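You operate a simulated robot arm through the tools that you are given. There is no shell and no other tool. Be economical: measure what you need, move in short steps, check, and stop when the job is done.

You are at the controls of a simulated two-armed robot. One attempt, no reset.

JOB
Take the white spacer from the top of the right table and leave it on top of the purple banded block. Turn the yellow jig knob to 4. Shut the wedge block. Put one of the glue pots from the far end of the right table on the black-tipped board. Take the lid off the stain tin and lay it down on the top of the left table. Do these in any order. Set down upright: glue pot. The wedge block goes toward x +0.0, y +1.0, z +0.0 (a direction in the base frame), to its stop.

It is judged by the outcome, as a careful person would: the job done as asked, and still so three seconds after it is handed in. It fails if anything else is knocked over, pushed out of place, dropped, spilled or broken. A push-on lid holds only when it is set on centred and level and pressed home; a screw cap is set on level and turned clockwise until tight.

ROBOT AND FRAMES
Two 7-joint arms with two-finger parallel grippers on one trunk, on a base that drives. Base frame: it is fixed to the floor where the robot stands at the start and does not move with it; the origin is under the middle of the robot, x ahead of it, y to its left, z up. Units: mm, degrees, N and s.
The left shoulder is at the start at [70, 177, 1170], the right one opposite. With the tool pointing down near the work surface each hand reaches from about 300 to 740 mm from the robot's upright axis, wherever it stands, measured 20 degrees to its own side. Places, roughly: black-tipped board (20x7x2 cm) [1300, 500, 900]; glue pot (5x5x7 cm) [500, -800, 900]; purple banded block (5x5x11 cm) [600, -500, 900]; stain tin [1500, 4750, 1000]; wedge block [1200, -3100, 900]; white spacer (3x3x3 cm) [700, -100, 900]; yellow jig knob [800, -3000, 900]. Payload 3.43 kg a hand.
The tool frame of a hand sits at the grasp point between the pads (the TCP): z along the fingers, y along the line on which they close. The tips reach 30 mm beyond it. The gripper opens to 94 mm. The fingers are 28 mm wide and 10 mm thick; the gripper's body (50 by 96 mm) begins 55 mm behind the TCP.
Orientation is that of the tool frame in the base frame, as a unit quaternion [w, x, y, z]. With the fingers straight down and closing along the base's y, the tool's x points along the base's -x, its y along +y and its z along -z.

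CONTROLS
- The arms move only by the tool send_rows. It takes "left_rows", "right_rows" or both (then of equal length, played together; a hand with none holds still); each is a list of rows, each a list of 7 numbers: the shift along the base's x, y, z in units of 100 mm (1.0 is 100 mm), then the turn, a rotation vector about the base's x, y, z in units of 120 degrees (1.0 is 120 degrees), then the gripper command, from -1 (shut) to 1 (fully open), values between in proportion. In form: [[x, y, z, wx, wy, wz, fingers], ...]. A call has 1 to 10 rows; each row is the pose to reach, as a shift and turn from the pose commanded when the call began. A call with a number of a shift or a turn outside -1 to 1 is refused whole. Rows are played at 5 a second. More than 50 mm and 8.6 degrees between two rows, or a gripper value outside its range, and nothing of the call is played. A pose out of reach is approached as far as the arm can. The call stops where the force on the tool passes 40 N (or 10 N more than at its start, if that is more) or the arm is blocked; 0.2 s more then pass. The fingers move at their own pace (about 153 mm/s each) and stop on an object; they squeeze with about 38 N. The grip force told is the motor's: it shows also when the fingers shut on nothing. Time passes only in rows, and 0.2 s behind the last, so rows that repeat a pose let the fingers close. It gives the time, the measured TCP pose, the force on the tool (base axes), the opening and the grip force at its end, in the units of the frame above (readings bear some noise), with the torque about the TCP (base axes, N m) and any sound that the robot's microphone picked up.
- Cameras (640 x 400 px; columns grow to the right, rows downward): "scene" is now at [127.9, -38.4, 1485]; the picture's right is [-0.45, -0.89, -0.00], its down [-0.55, 0.28, -0.79] and it looks along [0.70, -0.35, -0.62] (base axes); focal length 273 px, centre (320, 200). "left" rides on the left gripper at [76, -14, -103] in its tool frame; the picture's right is [0.18, 0.98, 0.00], its down [-0.75, 0.14, -0.64] and it looks along [-0.63, 0.12, 0.77] (tool axes); focal length 243 px, centre (320, 200). "right" rides on the right gripper at [76, 14, -102] in its tool frame; the picture's right is [-0.18, 0.98, 0.00], its down [-0.75, -0.14, -0.64] and it looks along [-0.63, -0.12, 0.77] (tool axes); focal length 243 px, centre (320, 200). There is no depth. A picture from a camera that has moved, and an enlarged one, comes with that camera's place and axes in the base frame and with its lens.
- snapshot(camera): a new picture of that camera. The clock stands still meanwhile.
- raise_lower(by): slides the trunk up (or, below 0, down) by that many mm; the arms and the scene camera ride with it, the base frame stays. It gives what a move gives, with no picture.
- base_move(legs): drives the robot by 1 to 6 legs, each [ahead, turn to the left] in mm and degrees, along the robot's own axes; the way and the turn of a leg run together, so that a leg with both is an arc; at most 1500 mm and 180 degrees a leg. The arms and the cameras ride along, it lands a little off, and it stops where it bumps. It gives what a move gives.
- head_to(pan, tilt): turns the head with the scene camera to pan (to the left, within 86 degrees either way) and tilt (down, from -29 to 69), counted from straight ahead of the robot. It gives what a move gives.
- close_up(camera, box): a new picture of the part [left, top, right, bottom] of that camera's present view, enlarged. The clock stands still meanwhile.
- close_job(): hands the job in; it is judged then, once.

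Work in short steps. Places have to be worked out from the pictures, the camera data and where the tool is seen: move nearer, look again, correct. Check each grasp and each placing, and mend what went wrong. You have 165 turns and 138 pictures in all, those below and enlarged ones among them. Open the grippers and draw the arms clear of the work before you hand the job in, unless the task says otherwise; then end with one line.

The tools are called after "Emit:" by a JSON object that holds its "name" and its "arguments". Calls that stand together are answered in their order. send_rows: Moves the arms, as the interface text tells. Its arguments: {"type":"object","properties":{"left_rows":{"type":"array"},"right_rows":{"type":"array"}},"required":[]} The other tools are called the same way: raise_lower (by) slides the trunk up or down; base_move (legs) drives the base; head_to (pan, tilt) turns the head that bears the scene camera; snapshot (camera) takes a picture; close_up (camera, box) takes an enlarged picture of a part of a camera's view; close_job () hands the job in.

At the start:

```text
time: 0.0
left_ee_pos: [422.3, -41.2, 1243.2]
left_ee_rot: [0.0, 0.0, 1.0, 0.001]
left_wrist_force: [-0.3, 1.7, -0.1]
left_wrist_torque: [0.02, 0.01, -0.01]
left_opening: 94.1
left_finger_force: 0.0
right_ee_pos: [322.8, -490.2, 1239.8]
right_ee_rot: [0.0, 0.0, 1.0, 0.001]
right_wrist_force: [-0.2, 0.6, -0.1]
right_wrist_torque: [-0.02, 0.02, -0.02]
right_opening: 93.7
right_finger_force: 0.1
trunk travel left (down, up): [-750.0, 90.0]
robot x, y, heading: [0.5, -2.1, -0.0]
head pan, tilt: [-26.5, 38.1]
```

scene: 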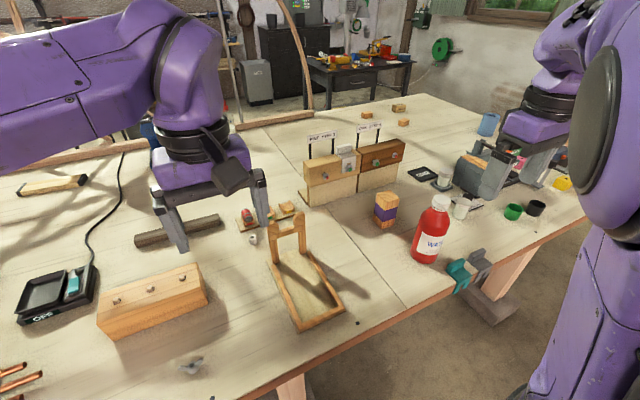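
right: 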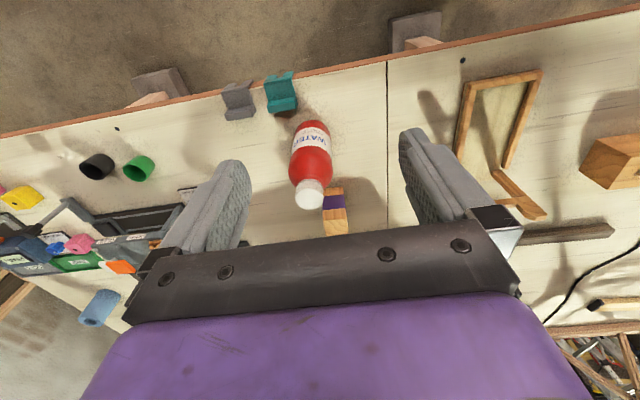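
left: 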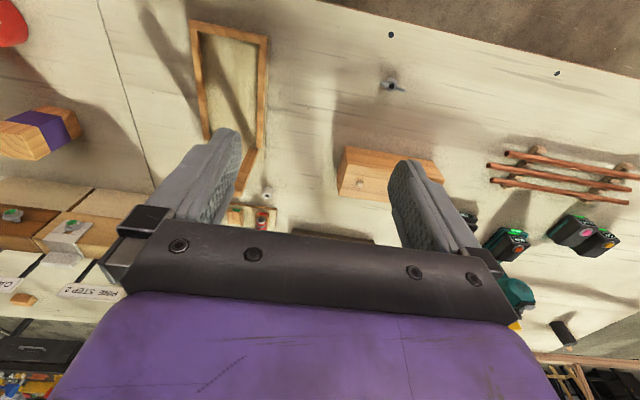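

I'll start by enlarging the central area of the scene to find the spacer, banded block and glue pots.

Emit:
{"name": "close_up", "arguments": {"camera": "scene", "box": [200, 120, 460, 290]}}

Emit:
{"name": "close_up", "arguments": {"camera": "scene", "box": [400, 80, 600, 220]}}

```text
2.35 times, centred on (330, 205) of scene
camera zoom: at [127.9, -38.4, 1485.0], right [-0.45, -0.89, 0.0], down [-0.55, 0.28, -0.79], along [0.7, -0.35, -0.62], focal length 642 px, centre (296, 188)
```

zoom: 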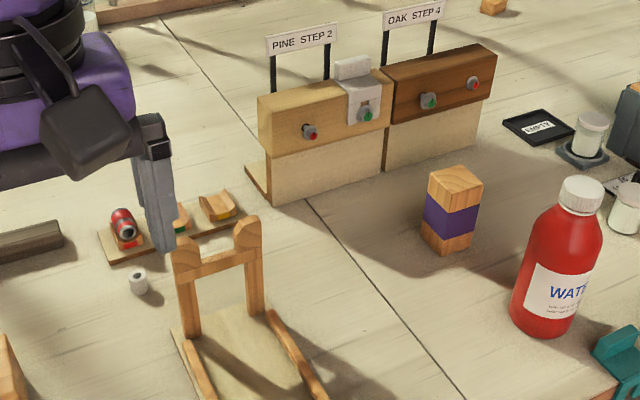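

```text
2.86 times, centred on (500, 150) of scene
camera zoom: at [127.9, -38.4, 1485.0], right [-0.45, -0.89, 0.0], down [-0.55, 0.28, -0.79], along [0.7, -0.35, -0.62], focal length 780 px, centre (-194, 343)
```

zoom: 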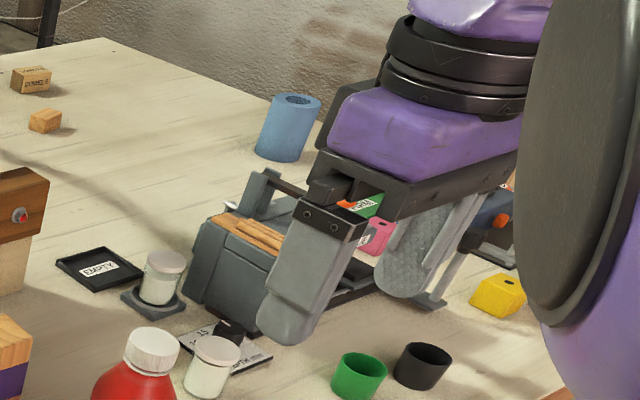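

The spacer is a small white ring near [730,-112]; two white pots stand by the tray at the right. I look left and right for the other stations.

Emit:
{"name": "head_to", "arguments": {"pan": 70, "tilt": 10}}

Emit:
{"name": "snapshot", "arguments": {"camera": "scene"}}

Emit:
{"name": "head_to", "arguments": {"pan": -70, "tilt": 10}}

Emit:
{"name": "snapshot", "arguments": {"camera": "scene"}}

Emit:
{"name": "head_to", "arguments": {"pan": 10, "tilt": 35}}

Emit:
{"name": "snapshot", "arguments": {"camera": "scene"}}

```text
time: 1.7
left_ee_pos: [421.7, -41.7, 1243.4]
left_ee_rot: [0.0, 0.0, 1.0, 0.0]
left_wrist_force: [0.0, -0.1, 0.9]
left_wrist_torque: [-0.01, 0.01, -0.04]
left_opening: 93.9
left_finger_force: 0.1
right_ee_pos: [323.0, -490.1, 1239.5]
right_ee_rot: [0.001, 0.0, 1.0, -0.001]
right_wrist_force: [-0.3, 0.2, 0.4]
right_wrist_torque: [0.03, -0.01, 0.0]
right_opening: 94.0
right_finger_force: 0.0
trunk travel left (down, up): [-750.0, 90.0]
robot x, y, heading: [0.8, 2.3, -0.1]
head pan, tilt: [70.0, 10.0]
```

```text
132 pictures are left
camera scene: at [82.6, 87.5, 1529.9], right [0.94, -0.34, 0.0], down [-0.06, -0.16, -0.98], along [0.34, 0.93, -0.17], focal length 273 px, centre (320, 200)
```

scene: 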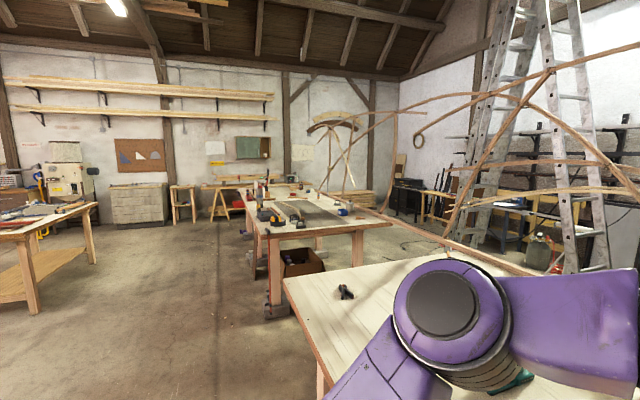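

```text
time: 4.0
left_ee_pos: [422.4, -41.1, 1240.5]
left_ee_rot: [0.0, 0.0, 1.0, 0.0]
left_wrist_force: [-0.2, 0.6, 0.3]
left_wrist_torque: [0.01, 0.02, 0.02]
left_opening: 93.9
left_finger_force: 0.0
right_ee_pos: [323.2, -490.3, 1239.2]
right_ee_rot: [0.0, 0.0, 1.0, 0.001]
right_wrist_force: [0.1, -0.1, 0.0]
right_wrist_torque: [0.02, -0.02, 0.01]
right_opening: 94.0
right_finger_force: 0.1
trunk travel left (down, up): [-750.0, 90.0]
robot x, y, heading: [0.6, 0.8, 0.1]
head pan, tilt: [-70.0, 10.0]
```

```text
131 pictures are left
camera scene: at [82.5, -87.2, 1529.9], right [-0.94, -0.34, 0.0], down [-0.06, 0.16, -0.98], along [0.34, -0.93, -0.17], focal length 273 px, centre (320, 200)
```

scene: 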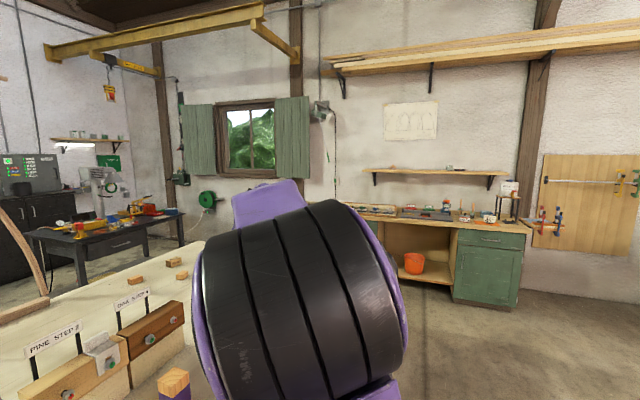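

```text
time: 5.5
left_ee_pos: [421.9, -42.6, 1241.8]
left_ee_rot: [0.0, 0.0, 1.0, 0.0]
left_wrist_force: [0.1, -0.7, -0.3]
left_wrist_torque: [-0.01, 0.01, 0.01]
left_opening: 94.1
left_finger_force: 0.0
right_ee_pos: [322.8, -489.8, 1240.2]
right_ee_rot: [-0.001, 0.0, 1.0, 0.0]
right_wrist_force: [-0.2, 0.0, 0.0]
right_wrist_torque: [0.01, 0.03, 0.02]
right_opening: 94.2
right_finger_force: 0.2
trunk travel left (down, up): [-750.0, 90.0]
robot x, y, heading: [0.0, -0.2, 0.1]
head pan, tilt: [10.0, 35.0]
```

```text
130 pictures are left
camera scene: at [137.4, 15.3, 1489.8], right [0.17, -0.98, 0.0], down [-0.56, -0.1, -0.82], along [0.81, 0.14, -0.57], focal length 273 px, centre (320, 200)
```

scene: 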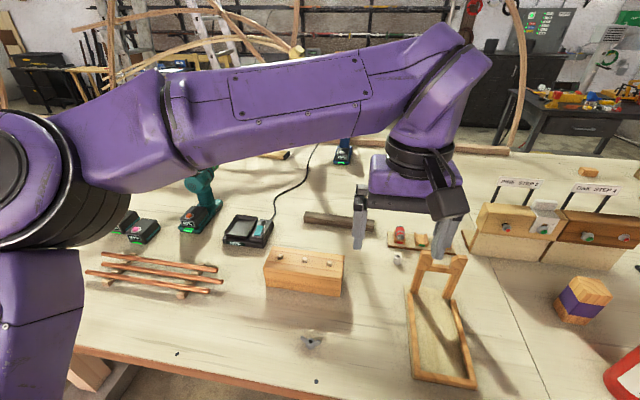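

Right table is this long one (x≈370–1550); I'll shift the robot right by 250 mm and 50 ahead so the left hand can reach both spacer and banded block.

Emit:
{"name": "base_move", "arguments": {"legs": [[0, -90], [250, 0], [0, 90], [50, 0]]}}

Emit:
{"name": "head_to", "arguments": {"pan": 5, "tilt": 45}}

Emit:
{"name": "snapshot", "arguments": {"camera": "scene"}}

Emit:
{"name": "snapshot", "arguments": {"camera": "left"}}

```text
time: 15.4
left_ee_pos: [460.8, -291.5, 1245.8]
left_ee_rot: [0.004, 0.001, 1.0, -0.001]
left_wrist_force: [-0.6, 0.8, 0.4]
left_wrist_torque: [0.0, -0.09, -0.03]
left_opening: 93.9
left_finger_force: 0.1
right_ee_pos: [361.0, -738.9, 1242.3]
right_ee_rot: [0.004, 0.003, 1.0, 0.0]
right_wrist_force: [-0.9, 0.6, -0.5]
right_wrist_torque: [0.0, -0.11, 0.04]
right_opening: 93.8
right_finger_force: 0.0
trunk travel left (down, up): [-750.0, 90.0]
robot x, y, heading: [46.9, -245.2, -0.3]
head pan, tilt: [10.0, 35.0]
```

```text
time: 16.2
left_ee_pos: [470.3, -291.8, 1242.7]
left_ee_rot: [0.0, 0.002, 1.0, 0.0]
left_wrist_force: [0.1, 0.0, -1.0]
left_wrist_torque: [-0.03, -0.02, 0.0]
left_opening: 94.1
left_finger_force: 0.0
right_ee_pos: [369.5, -739.5, 1239.9]
right_ee_rot: [0.0, 0.003, 1.0, 0.0]
right_wrist_force: [0.1, -0.5, 0.4]
right_wrist_torque: [0.02, 0.0, -0.03]
right_opening: 94.0
right_finger_force: 0.1
trunk travel left (down, up): [-750.0, 90.0]
robot x, y, heading: [48.0, -250.0, -0.2]
head pan, tilt: [5.0, 45.0]
```

```text
129 pictures are left
camera scene: at [180.8, -240.7, 1475.0], right [0.08, -1.0, 0.0], down [-0.7, -0.06, -0.71], along [0.7, 0.06, -0.71], focal length 273 px, centre (320, 200)
```

scene: 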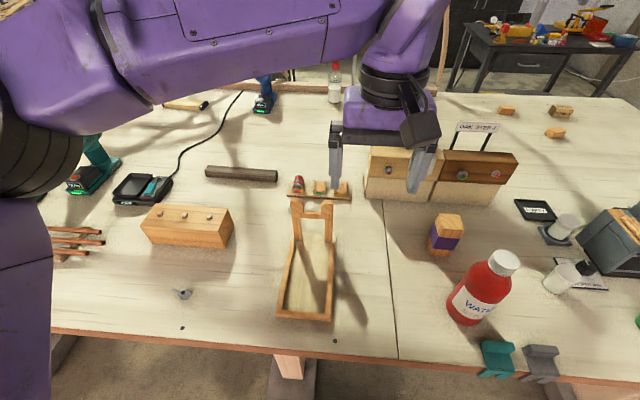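

```text
128 pictures are left
camera left: at [394.4, -303.8, 1344.6], right [-0.18, 0.98, 0.0], down [0.75, 0.14, 0.64], along [0.63, 0.11, -0.77], focal length 243 px, centre (320, 200)
```

left: 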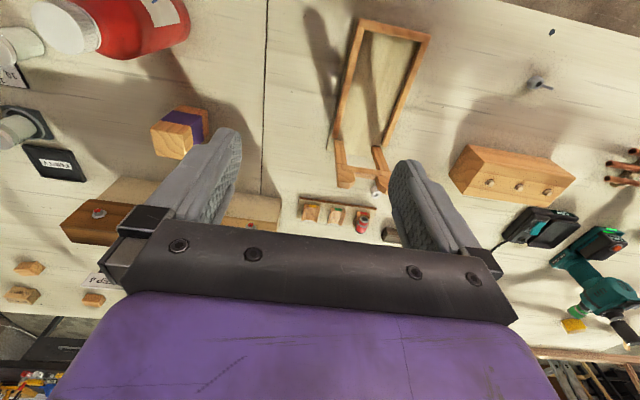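

The spacer appears near [700,-113]; I move the left hand over it in two strides, then look again.

Emit:
{"name": "send_rows", "arguments": {"left_rows": [[0.4, 0.45, -0.1, 0, 0, 0, 1], [0.8, 0.9, -0.2, 0, 0, 0, 1]]}}

Emit:
{"name": "send_rows", "arguments": {"left_rows": [[0.4, 0.45, -0.3, 0, 0, 0, 1], [0.8, 0.9, -0.6, 0, 0, 0, 0.4]]}}

Emit:
{"name": "snapshot", "arguments": {"camera": "left"}}

Emit:
{"name": "snapshot", "arguments": {"camera": "scene"}}

```text
refused: row 1 steps farther than a row can; nothing moved
```

```text
refused: row 1 steps farther than a row can; nothing moved
```

```text
127 pictures are left
camera left: at [394.4, -303.8, 1344.6], right [-0.18, 0.98, 0.0], down [0.75, 0.14, 0.64], along [0.63, 0.11, -0.77], focal length 243 px, centre (320, 200)
```

left: 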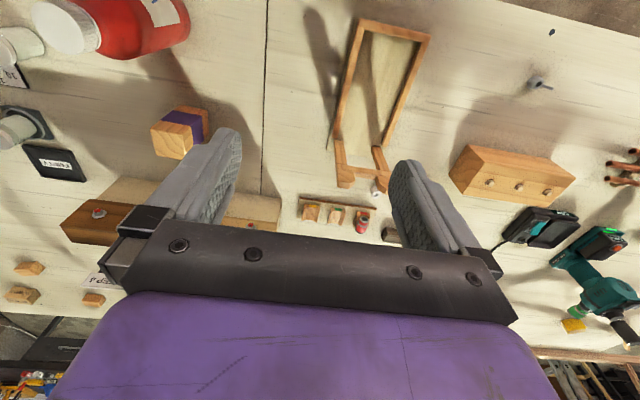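

```text
126 pictures are left
camera scene: at [180.8, -240.7, 1475.0], right [0.08, -1.0, 0.0], down [-0.7, -0.06, -0.71], along [0.7, 0.06, -0.71], focal length 273 px, centre (320, 200)
```

scene: 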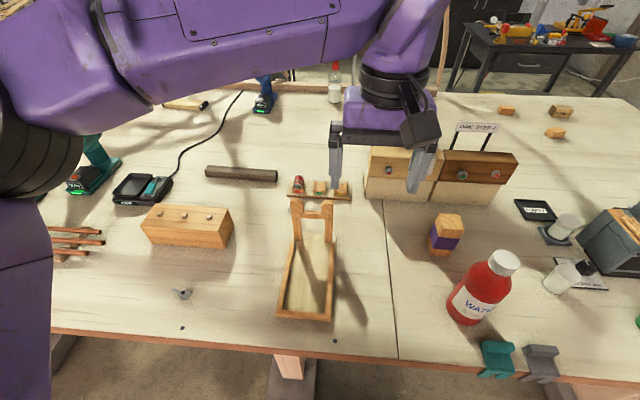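

The step norm must stay under 50 mm, so I use three rows per stride.

Emit:
{"name": "send_rows", "arguments": {"left_rows": [[0.3, 0.3, -0.1, 0, 0, 0, 1], [0.6, 0.6, -0.2, 0, 0, 0, 1], [0.9, 0.9, -0.3, 0, 0, 0, 1]]}}

Emit:
{"name": "send_rows", "arguments": {"left_rows": [[0.3, 0.3, -0.25, 0, 0, 0, 1], [0.6, 0.6, -0.5, 0, 0, 0, 1], [0.9, 0.9, -0.75, 0, 0, 0, 0.2], [0.9, 0.9, -0.75, 0, 0, 0, 0.2]]}}

Emit:
{"name": "snapshot", "arguments": {"camera": "left"}}

Emit:
{"name": "snapshot", "arguments": {"camera": "scene"}}

```text
time: 17.0
left_ee_pos: [560.9, -200.8, 1212.8]
left_ee_rot: [0.0, 0.004, 1.0, 0.0]
left_wrist_force: [-0.3, -0.3, -0.5]
left_wrist_torque: [0.0, 0.01, 0.03]
left_opening: 93.9
left_finger_force: 0.2
right_ee_pos: [370.4, -738.4, 1240.2]
right_ee_rot: [0.0, 0.002, 1.0, -0.001]
right_wrist_force: [0.1, 0.1, -0.3]
right_wrist_torque: [-0.01, -0.01, 0.01]
right_opening: 94.2
right_finger_force: 0.0
trunk travel left (down, up): [-750.0, 90.0]
robot x, y, heading: [49.1, -249.9, -0.2]
head pan, tilt: [5.0, 45.0]
```

```text
time: 18.0
left_ee_pos: [606.4, -156.2, 1176.7]
left_ee_rot: [-0.001, 0.002, 1.0, -0.001]
left_wrist_force: [-0.1, -0.1, 0.5]
left_wrist_torque: [0.02, 0.02, -0.01]
left_opening: 56.4
left_finger_force: 0.1
left hand out of reach, approached as far as the arm can: row 2, 3, 4
right_ee_pos: [371.1, -738.6, 1240.4]
right_ee_rot: [-0.001, 0.001, 1.0, -0.001]
right_wrist_force: [-1.1, -0.1, -0.5]
right_wrist_torque: [-0.01, 0.02, 0.02]
right_opening: 94.0
right_finger_force: 0.0
trunk travel left (down, up): [-750.0, 90.0]
robot x, y, heading: [51.5, -244.3, -0.0]
head pan, tilt: [5.0, 45.0]
```

```text
125 pictures are left
camera left: at [530.4, -168.4, 1277.5], right [-0.18, 0.98, 0.0], down [0.75, 0.14, 0.64], along [0.63, 0.11, -0.77], focal length 243 px, centre (320, 200)
```

left: 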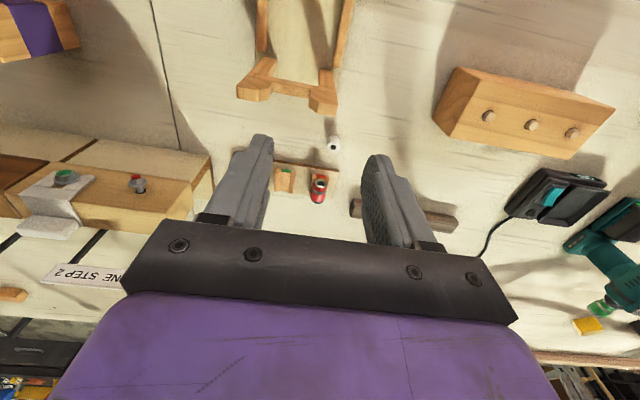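

```text
124 pictures are left
camera scene: at [181.5, -239.9, 1474.8], right [0.08, -1.0, 0.0], down [-0.71, -0.06, -0.71], along [0.7, 0.06, -0.71], focal length 273 px, centre (320, 200)
```

scene: 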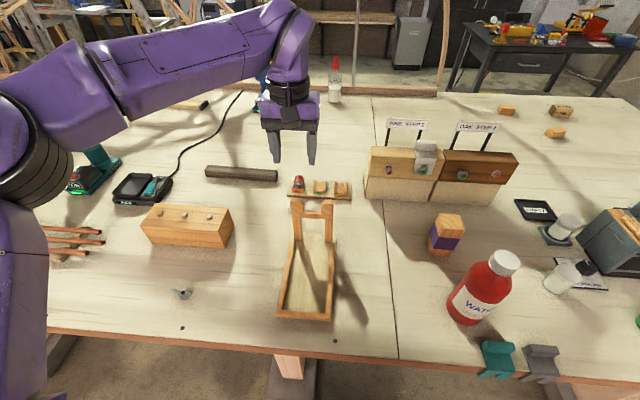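

Lower first (reach grows lower), then come over the spacer at about [718,-113].

Emit:
{"name": "send_rows", "arguments": {"left_rows": [[0, 0.0, -0.45, 0, 0, 0, 0.2], [0.1, 0.1, -0.9, 0, 0, 0, 0.2], [0.5, 0.25, -1.0, 0, 0, 0, 0.2], [0.9, 0.43, -1.0, 0, 0, 0, 0.2], [0.9, 0.43, -1.0, 0, 0, 0, 0.2]]}}

Emit:
{"name": "snapshot", "arguments": {"camera": "left"}}

```text
time: 19.2
left_ee_pos: [647.3, -134.7, 1077.9]
left_ee_rot: [0.0, 0.002, 1.0, -0.001]
left_wrist_force: [1.0, -0.1, -0.1]
left_wrist_torque: [-0.02, 0.06, 0.01]
left_opening: 56.5
left_finger_force: 0.1
left hand out of reach, approached as far as the arm can: row 3, 4, 5
right_ee_pos: [369.0, -738.9, 1240.4]
right_ee_rot: [0.001, 0.001, 1.0, -0.001]
right_wrist_force: [-0.9, -0.1, 0.9]
right_wrist_torque: [0.0, -0.02, 0.01]
right_opening: 94.0
right_finger_force: 0.0
trunk travel left (down, up): [-750.0, 90.0]
robot x, y, heading: [47.5, -249.9, -0.6]
head pan, tilt: [5.0, 45.0]
```

```text
123 pictures are left
camera left: at [572.1, -147.3, 1180.2], right [-0.18, 0.98, 0.0], down [0.75, 0.14, 0.64], along [0.63, 0.11, -0.77], focal length 243 px, centre (320, 200)
```

left: 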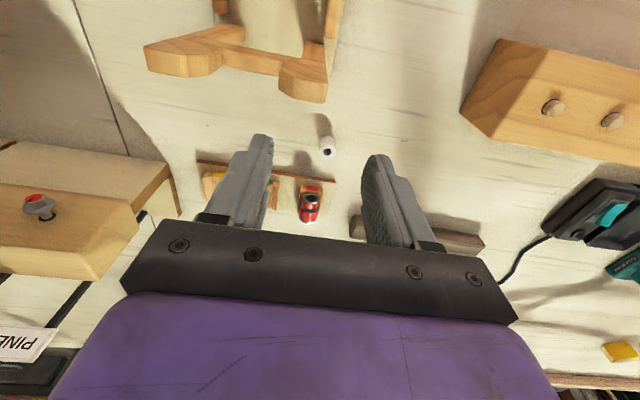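

Reach falls about 50 mm short here, so I check clearance between my base and the table before creeping ahead.

Emit:
{"name": "head_to", "arguments": {"pan": 0, "tilt": 69}}

Emit:
{"name": "snapshot", "arguments": {"camera": "scene"}}

```text
time: 20.1
left_ee_pos: [648.0, -135.0, 1079.6]
left_ee_rot: [-0.001, 0.002, 1.0, -0.001]
left_wrist_force: [-0.1, -0.1, 0.1]
left_wrist_torque: [-0.01, -0.01, 0.0]
left_opening: 56.5
left_finger_force: 0.1
right_ee_pos: [369.1, -738.0, 1240.5]
right_ee_rot: [0.0, 0.002, 1.0, 0.0]
right_wrist_force: [0.4, 0.5, -0.1]
right_wrist_torque: [0.0, 0.0, -0.01]
right_opening: 94.1
right_finger_force: 0.1
trunk travel left (down, up): [-750.0, 90.0]
robot x, y, heading: [50.7, -249.3, -0.2]
head pan, tilt: [0.0, 68.8]
```

```text
122 pictures are left
camera scene: at [155.3, -247.8, 1446.1], right [0.0, -1.0, 0.0], down [-0.93, 0.0, -0.36], along [0.36, 0.0, -0.93], focal length 273 px, centre (320, 200)
```

scene: 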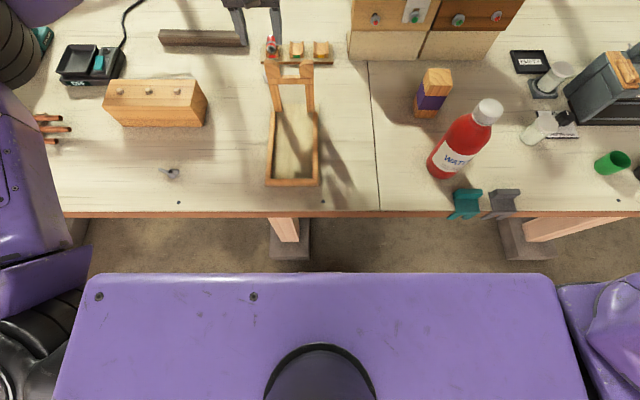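

Floor gap shows base front is at x<303 and table feet at ≈390, so 65 mm ahead is safe.

Emit:
{"name": "base_move", "arguments": {"legs": [[65, 0]]}}

Emit:
{"name": "send_rows", "arguments": {"left_rows": [[0.0, 0.1, -0.45, 0, 0, 0, 0.2], [0.0, 0.2, -0.9, 0, 0, 0, 0.2], [0.0, 0.2, -0.9, 0, 0, 0, 0.2]]}}

Emit:
{"name": "snapshot", "arguments": {"camera": "left"}}

```text
time: 21.0
left_ee_pos: [707.7, -131.0, 1080.2]
left_ee_rot: [0.002, 0.001, 1.0, 0.0]
left_wrist_force: [0.8, 0.2, 0.4]
left_wrist_torque: [0.0, -0.03, 0.01]
left_opening: 56.3
left_finger_force: 0.1
right_ee_pos: [430.6, -737.0, 1241.7]
right_ee_rot: [0.001, 0.001, 1.0, -0.001]
right_wrist_force: [-0.5, 0.0, 1.3]
right_wrist_torque: [-0.03, -0.04, -0.02]
right_opening: 94.1
right_finger_force: 0.1
trunk travel left (down, up): [-750.0, 90.0]
robot x, y, heading: [111.4, -247.4, -0.5]
head pan, tilt: [0.0, 68.8]
```

```text
time: 21.8
left_ee_pos: [708.8, -114.2, 987.8]
left_ee_rot: [0.0, 0.002, 1.0, 0.001]
left_wrist_force: [-0.6, -0.2, -0.9]
left_wrist_torque: [0.0, 0.01, -0.02]
left_opening: 56.6
left_finger_force: 0.1
right_ee_pos: [435.9, -740.1, 1238.9]
right_ee_rot: [0.0, 0.0, 1.0, 0.001]
right_wrist_force: [0.5, -0.2, 0.1]
right_wrist_torque: [0.03, 0.02, 0.0]
right_opening: 94.1
right_finger_force: 0.0
trunk travel left (down, up): [-750.0, 90.0]
robot x, y, heading: [111.7, -252.2, -0.3]
head pan, tilt: [0.0, 68.8]
```

```text
121 pictures are left
camera left: at [633.4, -127.3, 1090.2], right [-0.18, 0.98, 0.0], down [0.75, 0.14, 0.64], along [0.63, 0.12, -0.77], focal length 243 px, centre (320, 200)
```

left: 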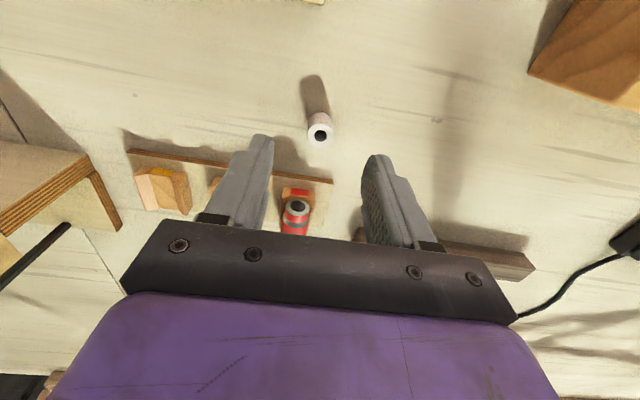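

Lining up: spacer top is about 12 mm ahead and 4 mm left of the TCP. I descend part way and re-measure.

Emit:
{"name": "send_rows", "arguments": {"left_rows": [[0.15, 0.04, -0.25, 0, 0, 0, 0.2], [0.15, 0.04, -0.45, 0, 0, 0, 0.2], [0.15, 0.04, -0.45, 0, 0, 0, 0.2]]}}

Emit:
{"name": "snapshot", "arguments": {"camera": "left"}}

Emit:
{"name": "snapshot", "arguments": {"camera": "scene"}}

```text
time: 22.6
left_ee_pos: [721.6, -107.8, 946.0]
left_ee_rot: [0.001, 0.001, 1.0, 0.001]
left_wrist_force: [-0.2, 0.3, -0.6]
left_wrist_torque: [0.03, -0.04, 0.02]
left_opening: 56.2
left_finger_force: 0.1
right_ee_pos: [432.9, -739.1, 1239.8]
right_ee_rot: [0.001, 0.001, 1.0, -0.001]
right_wrist_force: [1.1, 0.5, 0.5]
right_wrist_torque: [0.0, -0.02, 0.02]
right_opening: 93.8
right_finger_force: 0.0
trunk travel left (down, up): [-750.0, 90.0]
robot x, y, heading: [110.1, -250.0, -0.4]
head pan, tilt: [0.0, 68.8]
```

```text
120 pictures are left
camera left: at [647.5, -121.9, 1047.0], right [-0.18, 0.98, 0.0], down [0.75, 0.14, 0.64], along [0.63, 0.12, -0.77], focal length 243 px, centre (320, 200)
```

left: 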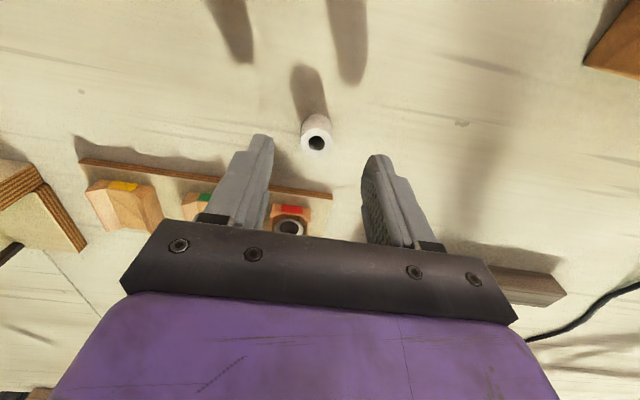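

```text
119 pictures are left
camera scene: at [217.6, -248.9, 1446.2], right [-0.01, -1.0, 0.0], down [-0.93, 0.01, -0.36], along [0.36, 0.0, -0.93], focal length 273 px, centre (320, 200)
```

scene: 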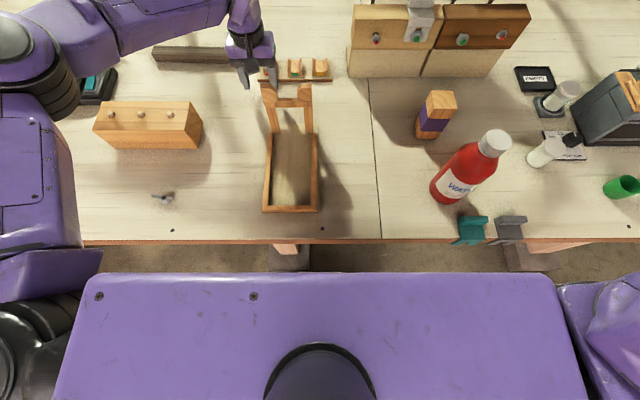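

Descend another 40 mm toward the spacer, keeping it centred.

Emit:
{"name": "send_rows", "arguments": {"left_rows": [[0.05, 0.0, -0.25, 0, 0, 0, 0.2], [0.06, -0.01, -0.42, 0, 0, 0, 0.2], [0.06, -0.01, -0.42, 0, 0, 0, 0.2]]}}

Emit:
{"name": "snapshot", "arguments": {"camera": "left"}}

```text
time: 23.4
left_ee_pos: [731.1, -108.9, 910.0]
left_ee_rot: [0.008, -0.002, 1.0, -0.003]
left_wrist_force: [-6.6, -1.3, 20.2]
left_wrist_torque: [0.6, 0.44, 0.48]
left_opening: 56.5
left_finger_force: 0.0
right_ee_pos: [430.8, -738.7, 1242.3]
right_ee_rot: [0.002, 0.0, 1.0, 0.001]
right_wrist_force: [-0.2, -0.6, -0.6]
right_wrist_torque: [-0.01, 0.01, 0.0]
right_opening: 93.9
right_finger_force: 0.0
trunk travel left (down, up): [-750.0, 90.0]
robot x, y, heading: [109.4, -249.8, -0.3]
head pan, tilt: [0.0, 68.8]
stopped in row 3 (left hand): the force on the tool passed its limit at 47 N (the readings are from after the stop); the commanded pose is now the measured one
```

```text
118 pictures are left
camera left: at [653.5, -122.3, 1011.1], right [-0.19, 0.98, -0.01], down [0.74, 0.15, 0.65], along [0.64, 0.12, -0.76], focal length 243 px, centre (320, 200)
```

left: 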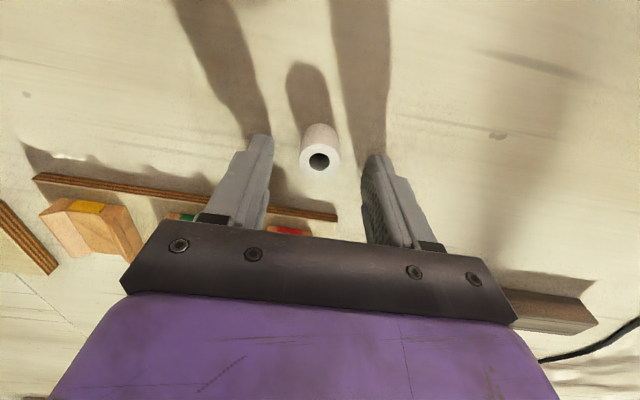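

Contact came at TCP z≈910, so the tabletop is at z≈878. The spacer is at about [715,-111]; I raise 6 mm, back 15 mm and close.

Emit:
{"name": "send_rows", "arguments": {"left_rows": [[0.0, 0.0, 0.06, 0, 0, 0, 0.2], [-0.15, -0.02, 0.06, 0, 0, 0, 0.2], [-0.15, -0.02, 0.04, 0, 0, 0, 0.2]]}}

Emit:
{"name": "snapshot", "arguments": {"camera": "left"}}

```text
time: 24.2
left_ee_pos: [719.7, -109.3, 910.5]
left_ee_rot: [0.006, -0.001, 1.0, -0.002]
left_wrist_force: [10.0, 4.2, 11.9]
left_wrist_torque: [-0.21, 1.9, 0.12]
left_opening: 56.5
left_finger_force: 0.1
right_ee_pos: [435.0, -738.8, 1240.4]
right_ee_rot: [0.0, 0.001, 1.0, -0.001]
right_wrist_force: [-0.3, 0.3, 0.3]
right_wrist_torque: [0.0, 0.01, -0.02]
right_opening: 93.9
right_finger_force: 0.1
trunk travel left (down, up): [-750.0, 90.0]
robot x, y, heading: [110.8, -248.9, -0.5]
head pan, tilt: [0.0, 68.8]
```

```text
117 pictures are left
camera left: at [642.6, -123.5, 1011.3], right [-0.18, 0.98, -0.01], down [0.75, 0.14, 0.65], along [0.64, 0.12, -0.76], focal length 243 px, centre (320, 200)
```

left: 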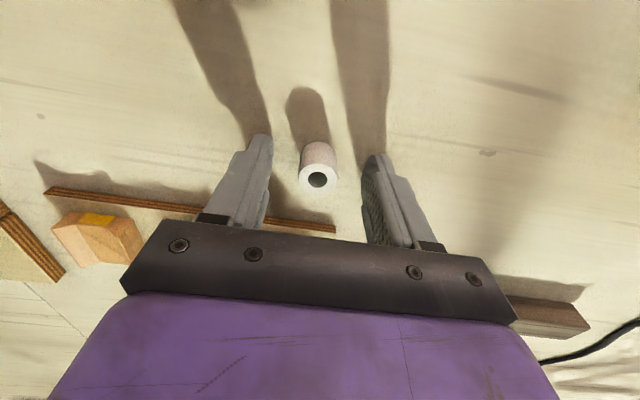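

Still pressing lightly; raise 6 mm and close on the spacer.

Emit:
{"name": "send_rows", "arguments": {"left_rows": [[-0.02, -0.01, 0.07, 0, 0, 0, 0.2], [-0.04, -0.01, 0.06, 0, 0, 0, -0.3], [-0.04, -0.01, 0.06, 0, 0, 0, -1], [-0.04, -0.01, 0.06, 0, 0, 0, -1]]}}

Emit:
{"name": "send_rows", "arguments": {"left_rows": [[0, 0.0, 0.4, 0, 0, 0, -1], [0, 0, 0.8, 0, 0, 0, -1], [0, 0, 1.0, 0, 0, 0, -1]]}}

Emit:
{"name": "snapshot", "arguments": {"camera": "left"}}

```text
time: 25.2
left_ee_pos: [717.8, -110.7, 912.4]
left_ee_rot: [0.002, 0.0, 1.0, -0.002]
left_wrist_force: [22.8, 3.1, -8.4]
left_wrist_torque: [-0.06, 1.88, 0.41]
left_opening: 18.7
left_finger_force: 37.6
right_ee_pos: [440.8, -737.4, 1239.6]
right_ee_rot: [-0.002, 0.001, 1.0, -0.001]
right_wrist_force: [-0.1, -0.3, 0.8]
right_wrist_torque: [0.02, 0.0, 0.0]
right_opening: 93.9
right_finger_force: 0.0
trunk travel left (down, up): [-750.0, 90.0]
robot x, y, heading: [112.8, -247.8, -0.4]
head pan, tilt: [0.0, 68.8]
```

```text
time: 26.1
left_ee_pos: [713.3, -112.2, 1015.8]
left_ee_rot: [0.004, -0.001, 1.0, -0.003]
left_wrist_force: [-0.5, 0.2, -0.2]
left_wrist_torque: [0.02, -0.04, 0.0]
left_opening: 19.0
left_finger_force: 38.3
right_ee_pos: [433.5, -739.0, 1240.0]
right_ee_rot: [0.002, 0.001, 1.0, -0.001]
right_wrist_force: [-0.1, -1.2, -0.3]
right_wrist_torque: [0.02, 0.02, 0.02]
right_opening: 94.0
right_finger_force: 0.0
trunk travel left (down, up): [-750.0, 90.0]
robot x, y, heading: [112.5, -249.5, -0.3]
head pan, tilt: [0.0, 68.8]
```

```text
116 pictures are left
camera left: at [636.5, -125.9, 1118.5], right [-0.18, 0.98, 0.0], down [0.75, 0.14, 0.65], along [0.64, 0.12, -0.76], focal length 243 px, centre (320, 200)
```

left: 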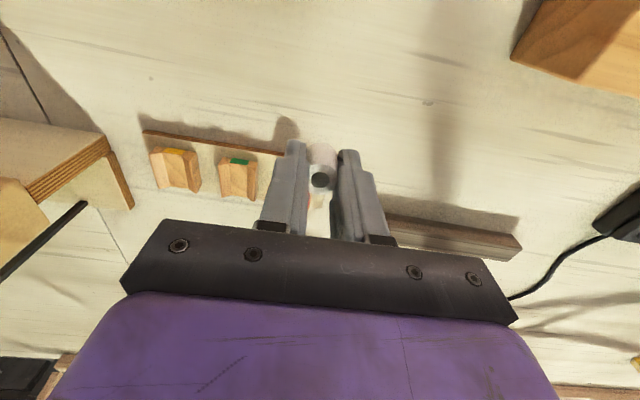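

Spacer held (19 mm). I lift over and carry it toward the block top at about [604,-501,988].

Emit:
{"name": "send_rows", "arguments": {"left_rows": [[-0.05, -0.1, 0.45, 0, 0, 0, -1], [-0.15, -0.5, 0.65, 0, 0, 0, -1], [-0.25, -0.97, 0.75, 0, 0, 0, -1]]}}

Emit:
{"name": "send_rows", "arguments": {"left_rows": [[-0.15, -0.45, 0.0, 0, 0, 0, -1], [-0.3, -0.9, 0.0, 0, 0, 0, -1], [-0.33, -1.0, 0.0, 0, 0, 0, -1]]}}

Emit:
{"name": "send_rows", "arguments": {"left_rows": [[-0.15, -0.45, 0.0, 0, 0, 0, -1], [-0.3, -0.9, 0.0, 0, 0, 0, -1], [-0.33, -1.0, 0.0, 0, 0, 0, -1], [-0.33, -1.0, 0.0, 0, 0, 0, -1]]}}

Emit:
{"name": "snapshot", "arguments": {"camera": "left"}}

```text
time: 26.9
left_ee_pos: [689.5, -211.0, 1091.2]
left_ee_rot: [0.006, 0.0, 1.0, -0.001]
left_wrist_force: [-0.4, 0.1, -0.1]
left_wrist_torque: [0.04, 0.03, 0.01]
left_opening: 18.6
left_finger_force: 38.3
right_ee_pos: [433.7, -740.9, 1239.2]
right_ee_rot: [0.001, 0.002, 1.0, 0.0]
right_wrist_force: [0.0, -0.3, -0.8]
right_wrist_torque: [0.0, -0.03, -0.02]
right_opening: 94.0
right_finger_force: 0.1
trunk travel left (down, up): [-750.0, 90.0]
robot x, y, heading: [109.8, -247.3, -0.5]
head pan, tilt: [0.0, 68.8]
```

```text
time: 27.6
left_ee_pos: [657.5, -309.6, 1089.3]
left_ee_rot: [0.005, 0.001, 1.0, -0.002]
left_wrist_force: [0.2, 0.1, -0.7]
left_wrist_torque: [0.01, -0.01, 0.0]
left_opening: 19.0
left_finger_force: 37.8
right_ee_pos: [434.2, -737.8, 1241.2]
right_ee_rot: [0.0, 0.001, 1.0, 0.0]
right_wrist_force: [-0.4, 0.2, 1.2]
right_wrist_torque: [0.0, -0.02, 0.01]
right_opening: 94.1
right_finger_force: 0.1
trunk travel left (down, up): [-750.0, 90.0]
robot x, y, heading: [114.8, -247.2, -0.6]
head pan, tilt: [0.0, 68.8]
```

```text
time: 28.6
left_ee_pos: [624.7, -409.3, 1088.6]
left_ee_rot: [0.005, 0.0, 1.0, -0.001]
left_wrist_force: [0.2, -0.9, -1.0]
left_wrist_torque: [0.01, -0.01, 0.0]
left_opening: 18.8
left_finger_force: 38.2
right_ee_pos: [434.1, -739.2, 1241.1]
right_ee_rot: [0.001, 0.001, 1.0, 0.001]
right_wrist_force: [-0.6, -0.3, 0.6]
right_wrist_torque: [0.0, -0.03, 0.0]
right_opening: 94.0
right_finger_force: 0.0
trunk travel left (down, up): [-750.0, 90.0]
robot x, y, heading: [113.6, -248.3, -0.5]
head pan, tilt: [0.0, 68.8]
```

```text
115 pictures are left
camera left: at [547.8, -422.6, 1189.5], right [-0.18, 0.98, 0.0], down [0.75, 0.14, 0.65], along [0.64, 0.12, -0.76], focal length 243 px, centre (320, 200)
```

left: 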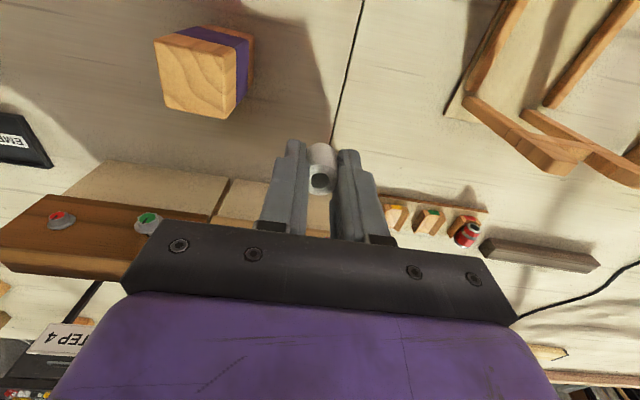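

Block top centre works out at about [609,-504,988]. I go over it and lower to a look height.

Emit:
{"name": "send_rows", "arguments": {"left_rows": [[-0.08, -0.47, 0.0, 0, 0, 0, -1], [-0.16, -0.95, 0.0, 0, 0, 0, -1], [-0.16, -0.95, -0.4, 0, 0, 0, -1], [-0.16, -0.95, -0.4, 0, 0, 0, -1]]}}

Emit:
{"name": "snapshot", "arguments": {"camera": "left"}}

Emit:
{"name": "close_up", "arguments": {"camera": "scene", "box": [340, 60, 520, 200]}}

```text
time: 29.6
left_ee_pos: [604.2, -435.9, 1061.3]
left_ee_rot: [0.005, 0.0, 1.0, -0.002]
left_wrist_force: [-0.3, 0.5, 0.1]
left_wrist_torque: [-0.01, -0.01, 0.02]
left_opening: 18.8
left_finger_force: 38.6
left hand out of reach, approached as far as the arm can: row 1, 2, 3, 4
right_ee_pos: [434.2, -739.2, 1240.4]
right_ee_rot: [0.001, 0.0, 1.0, -0.001]
right_wrist_force: [-0.1, 0.3, 0.0]
right_wrist_torque: [0.01, 0.0, -0.01]
right_opening: 94.0
right_finger_force: 0.1
trunk travel left (down, up): [-750.0, 90.0]
robot x, y, heading: [111.9, -250.2, -0.7]
head pan, tilt: [0.0, 68.8]
```

```text
114 pictures are left
camera left: at [528.0, -448.4, 1162.4], right [-0.18, 0.98, -0.01], down [0.75, 0.14, 0.65], along [0.64, 0.12, -0.76], focal length 243 px, centre (320, 200)
```

left: 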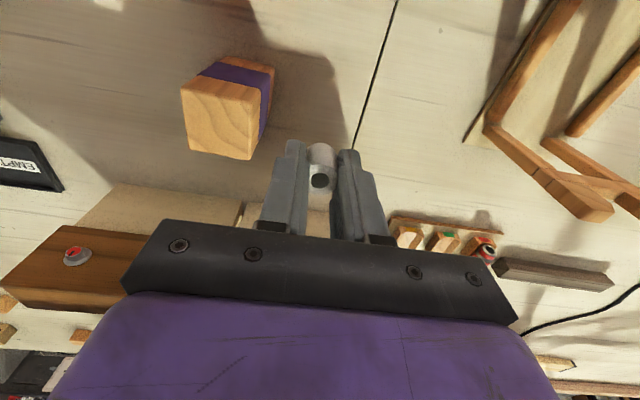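

```text
2.86 times, centred on (430, 130) of scene
camera zoom: at [218.3, -249.3, 1446.1], right [-0.01, -1.0, 0.0], down [-0.93, 0.01, -0.36], along [0.36, 0.0, -0.93], focal length 780 px, centre (6, 400)
```

zoom: 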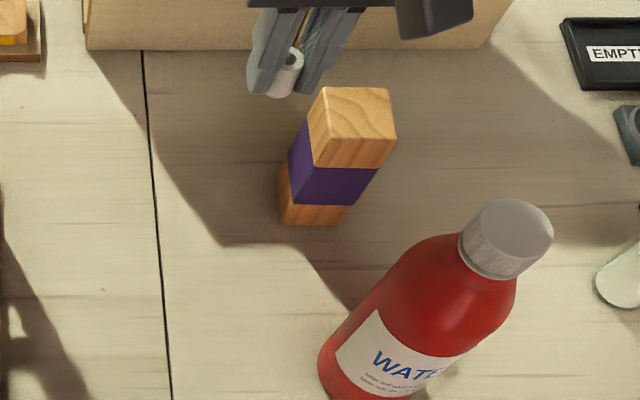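

Left hand hit its reach limit toward the right, so I turn the base 9° right, which brings the hand about over the block.

Emit:
{"name": "base_move", "arguments": {"legs": [[0, -9]]}}

Emit:
{"name": "snapshot", "arguments": {"camera": "left"}}

```text
time: 30.7
left_ee_pos: [569.8, -509.7, 1059.6]
left_ee_rot: [0.005, 0.079, 0.997, -0.002]
left_wrist_force: [0.2, -0.3, -0.5]
left_wrist_torque: [0.03, 0.0, 0.01]
left_opening: 18.9
left_finger_force: 38.0
right_ee_pos: [354.2, -783.0, 1240.4]
right_ee_rot: [0.0, 0.078, 0.997, 0.0]
right_wrist_force: [0.2, -0.8, -0.5]
right_wrist_torque: [0.03, 0.01, -0.01]
right_opening: 93.8
right_finger_force: 0.0
trunk travel left (down, up): [-750.0, 90.0]
robot x, y, heading: [114.3, -245.2, -9.3]
head pan, tilt: [0.0, 68.8]
```

```text
112 pictures are left
camera left: at [492.4, -510.0, 1162.3], right [-0.03, 1.0, -0.01], down [0.76, 0.03, 0.65], along [0.65, 0.01, -0.76], focal length 243 px, centre (320, 200)
```

left: 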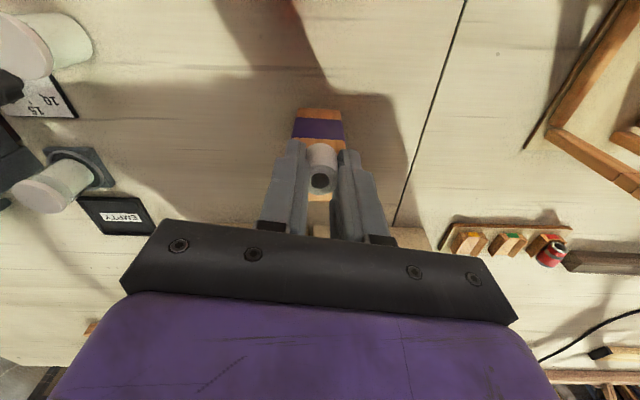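

The block is directly ahead; move 37 mm forward then lower until about z 1026.

Emit:
{"name": "send_rows", "arguments": {"left_rows": [[0.37, 0.02, 0.0, 0, 0, 0, -1], [0.37, 0.02, -0.2, 0, 0, 0, -1], [0.37, 0.02, -0.27, 0, 0, 0, -1], [0.37, 0.02, -0.27, 0, 0, 0, -1]]}}

Emit:
{"name": "close_up", "arguments": {"camera": "left", "box": [220, 100, 420, 225]}}

Emit:
{"name": "close_up", "arguments": {"camera": "scene", "box": [300, 40, 460, 140]}}

```text
time: 31.7
left_ee_pos: [607.3, -494.6, 1037.6]
left_ee_rot: [0.005, 0.078, 0.997, -0.004]
left_wrist_force: [-0.4, 0.0, 0.2]
left_wrist_torque: [-0.02, 0.02, -0.04]
left_opening: 18.8
left_finger_force: 38.4
left hand out of reach, approached as far as the arm can: row 1, 2, 3, 4
right_ee_pos: [355.1, -782.3, 1240.0]
right_ee_rot: [0.0, 0.078, 0.997, -0.001]
right_wrist_force: [0.4, -0.3, -0.6]
right_wrist_torque: [0.01, 0.04, 0.0]
right_opening: 94.1
right_finger_force: 0.1
trunk travel left (down, up): [-750.0, 90.0]
robot x, y, heading: [113.0, -245.5, -9.5]
head pan, tilt: [0.0, 68.8]
```

```text
3.20 times, centred on (320, 162) of left
camera zoom: at [529.2, -495.0, 1139.8], right [-0.03, 1.0, -0.01], down [0.76, 0.03, 0.65], along [0.65, 0.01, -0.76], focal length 776 px, centre (320, 320)
```

zoom: 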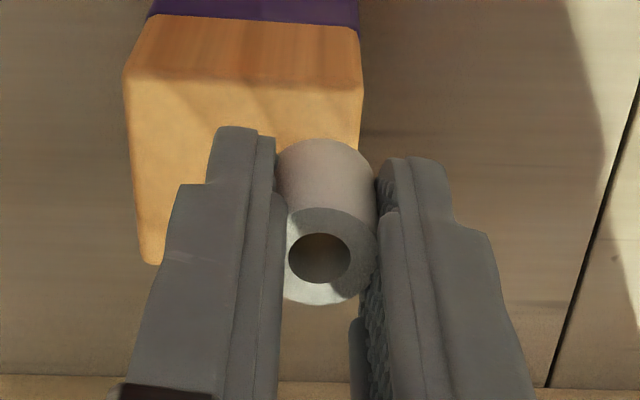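

```text
4.00 times, centred on (380, 90) of scene
camera zoom: at [218.5, -264.9, 1446.0], right [-0.16, -0.99, 0.0], down [-0.92, 0.15, -0.36], along [0.36, -0.06, -0.93], focal length 1092 px, centre (80, 640)
```

zoom: 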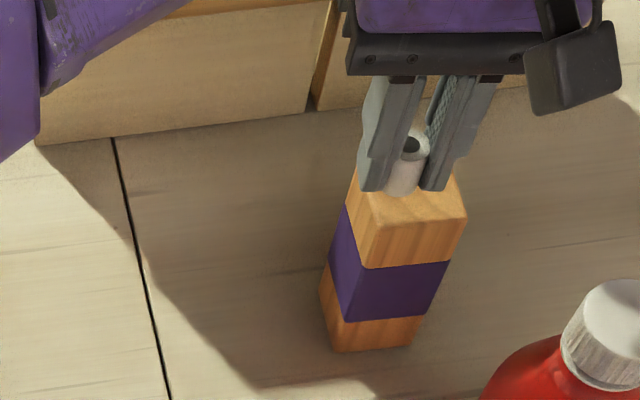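

Block-top centre now reads [617,-510]; I back off left and up, turn 8° more, then re-approach with reach to spare.

Emit:
{"name": "send_rows", "arguments": {"left_rows": [[0.0, 0.1, 0.3, 0, 0, 0, -1], [0, 0.55, 0.3, 0, 0, 0, -1], [0, 0.55, 0.3, 0, 0, 0, -1]]}}

Emit:
{"name": "base_move", "arguments": {"legs": [[0, -8]]}}

Emit:
{"name": "close_up", "arguments": {"camera": "left", "box": [220, 75, 420, 225]}}

```text
time: 32.5
left_ee_pos: [603.4, -443.4, 1069.1]
left_ee_rot: [0.006, 0.079, 0.997, -0.001]
left_wrist_force: [-0.3, -0.5, 1.1]
left_wrist_torque: [0.03, 0.02, -0.01]
left_opening: 18.5
left_finger_force: 38.4
right_ee_pos: [353.5, -783.9, 1240.1]
right_ee_rot: [0.001, 0.079, 0.997, 0.0]
right_wrist_force: [0.3, 0.6, -0.7]
right_wrist_torque: [0.06, 0.03, 0.01]
right_opening: 93.9
right_finger_force: 0.1
trunk travel left (down, up): [-750.0, 90.0]
robot x, y, heading: [114.2, -249.6, -9.3]
head pan, tilt: [0.0, 68.8]
```

```text
time: 33.5
left_ee_pos: [572.9, -507.3, 1069.5]
left_ee_rot: [0.005, 0.148, 0.989, -0.003]
left_wrist_force: [0.4, -0.7, -0.6]
left_wrist_torque: [0.02, -0.02, 0.01]
left_opening: 18.9
left_finger_force: 38.1
right_ee_pos: [278.2, -810.4, 1240.4]
right_ee_rot: [0.001, 0.147, 0.989, -0.001]
right_wrist_force: [-0.6, -0.4, 0.5]
right_wrist_torque: [0.0, -0.02, 0.0]
right_opening: 94.0
right_finger_force: 0.0
trunk travel left (down, up): [-750.0, 90.0]
robot x, y, heading: [114.8, -245.0, -17.6]
head pan, tilt: [0.0, 68.8]
```

```text
2.67 times, centred on (320, 150) of left
camera zoom: at [495.5, -497.4, 1170.7], right [0.11, 0.99, -0.01], down [0.76, -0.08, 0.65], along [0.64, -0.08, -0.76], focal length 647 px, centre (320, 333)
```

zoom: 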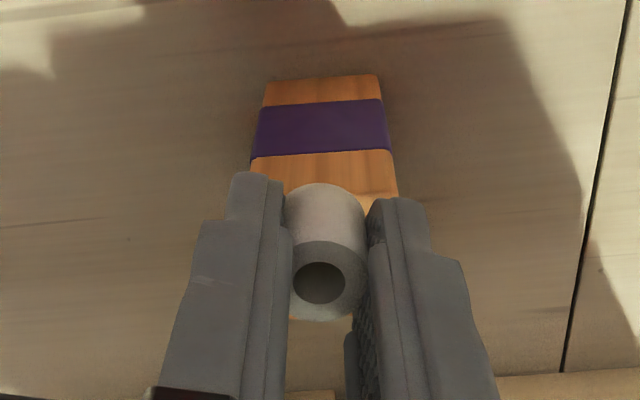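

Move forward 43 mm and lower to z≈1030, then inspect.

Emit:
{"name": "send_rows", "arguments": {"left_rows": [[0.43, -0.02, 0.0, 0, 0, 0, -1], [0.43, -0.02, -0.3, 0, 0, 0, -1], [0.43, -0.02, -0.39, 0, 0, 0, -1], [0.43, -0.02, -0.39, 0, 0, 0, -1]]}}

Emit:
{"name": "close_up", "arguments": {"camera": "left", "box": [220, 100, 420, 225]}}

Emit:
{"name": "close_up", "arguments": {"camera": "scene", "box": [260, 40, 420, 140]}}

```text
time: 34.5
left_ee_pos: [617.3, -511.5, 1031.3]
left_ee_rot: [0.004, 0.148, 0.989, -0.002]
left_wrist_force: [0.9, 0.1, -0.1]
left_wrist_torque: [0.01, 0.0, 0.0]
left_opening: 18.8
left_finger_force: 37.8
right_ee_pos: [278.5, -811.4, 1240.2]
right_ee_rot: [0.0, 0.148, 0.989, 0.0]
right_wrist_force: [0.5, 0.4, 0.3]
right_wrist_torque: [-0.01, -0.03, -0.01]
right_opening: 93.8
right_finger_force: 0.1
trunk travel left (down, up): [-750.0, 90.0]
robot x, y, heading: [113.8, -250.8, -17.4]
head pan, tilt: [0.0, 68.8]
```

```text
3.20 times, centred on (320, 162) of left
camera zoom: at [539.3, -500.6, 1132.1], right [0.11, 0.99, -0.01], down [0.76, -0.08, 0.65], along [0.65, -0.08, -0.76], focal length 776 px, centre (320, 320)
```

zoom: 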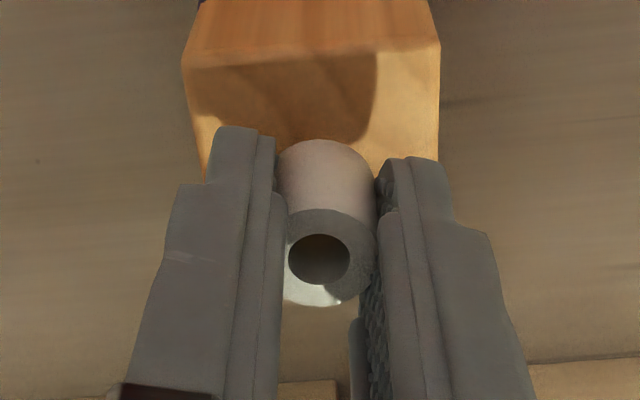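

```text
4.00 times, centred on (340, 90) of scene
camera zoom: at [214.4, -279.9, 1446.1], right [-0.3, -0.95, 0.0], down [-0.89, 0.28, -0.36], along [0.35, -0.11, -0.93], focal length 1092 px, centre (240, 640)
```

zoom: 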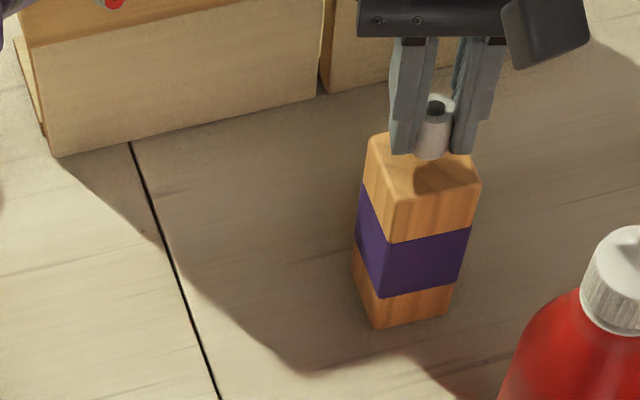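

Nearly centred. Lower slowly to contact.

Emit:
{"name": "send_rows", "arguments": {"left_rows": [[0.01, -0.0, -0.04, 0, 0, 0, -1], [0.01, 0, -0.07, 0, 0, 0, -1], [0.01, 0, -0.09, 0, 0, 0, -1], [0.01, 0, -0.09, 0, 0, 0, -1]]}}

Emit:
{"name": "close_up", "arguments": {"camera": "scene", "box": [260, 40, 420, 140]}}

```text
time: 35.5
left_ee_pos: [617.1, -510.2, 1021.4]
left_ee_rot: [0.006, 0.148, 0.989, -0.003]
left_wrist_force: [0.0, 0.0, 0.4]
left_wrist_torque: [0.0, 0.01, -0.03]
left_opening: 18.9
left_finger_force: 37.7
right_ee_pos: [277.0, -812.2, 1240.4]
right_ee_rot: [0.0, 0.148, 0.989, -0.001]
right_wrist_force: [0.5, -0.3, 0.4]
right_wrist_torque: [0.0, 0.01, -0.01]
right_opening: 93.8
right_finger_force: 0.0
trunk travel left (down, up): [-750.0, 90.0]
robot x, y, heading: [112.4, -250.7, -17.4]
head pan, tilt: [0.0, 68.8]
```

```text
4.00 times, centred on (340, 90) of scene
camera zoom: at [213.9, -280.1, 1446.1], right [-0.3, -0.95, 0.0], down [-0.89, 0.28, -0.36], along [0.35, -0.11, -0.93], focal length 1092 px, centre (240, 640)
```

zoom: 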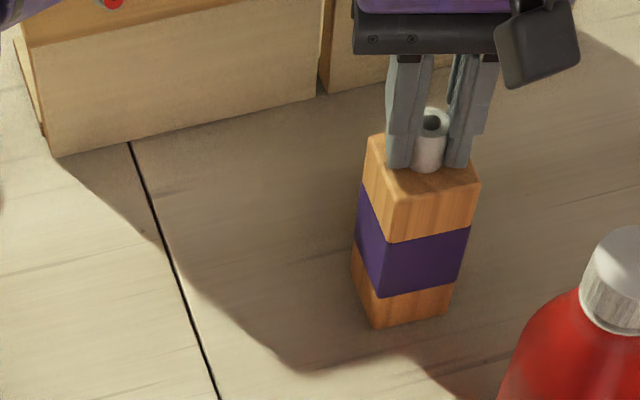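

No contact yet; creep a little lower, stopping on contact.

Emit:
{"name": "send_rows", "arguments": {"left_rows": [[0.0, 0.0, -0.02, 0, 0, 0, -1], [0.0, 0, -0.04, 0, 0, 0, -1], [0.0, 0, -0.05, 0, 0, 0, -1]]}}

Emit:
{"name": "close_up", "arguments": {"camera": "scene", "box": [300, 50, 380, 100]}}

```text
time: 36.3
left_ee_pos: [615.5, -510.2, 1021.5]
left_ee_rot: [0.008, 0.147, 0.989, -0.004]
left_wrist_force: [5.0, -1.7, 29.1]
left_wrist_torque: [0.08, -0.2, -0.02]
left_opening: 19.1
left_finger_force: 38.2
right_ee_pos: [274.3, -810.2, 1242.0]
right_ee_rot: [0.002, 0.148, 0.989, -0.001]
right_wrist_force: [0.2, 0.0, 1.1]
right_wrist_torque: [-0.01, -0.04, 0.02]
right_opening: 94.0
right_finger_force: 0.1
trunk travel left (down, up): [-750.0, 90.0]
robot x, y, heading: [111.7, -247.5, -17.2]
head pan, tilt: [0.0, 68.8]
```

```text
8.00 times, centred on (340, 75) of scene
camera zoom: at [211.0, -278.4, 1446.8], right [-0.3, -0.95, 0.0], down [-0.89, 0.28, -0.36], along [0.35, -0.11, -0.93], focal length 2184 px, centre (160, 1200)
```

zoom: 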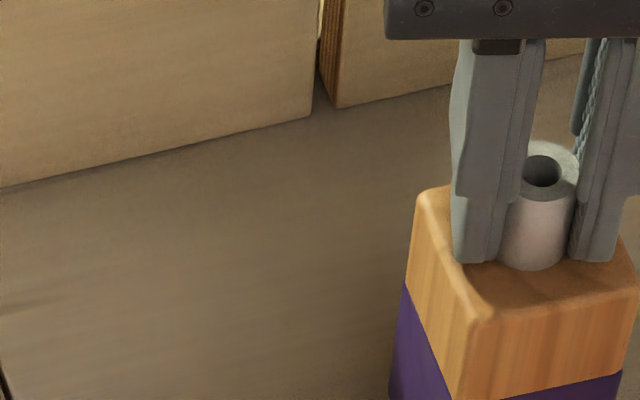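

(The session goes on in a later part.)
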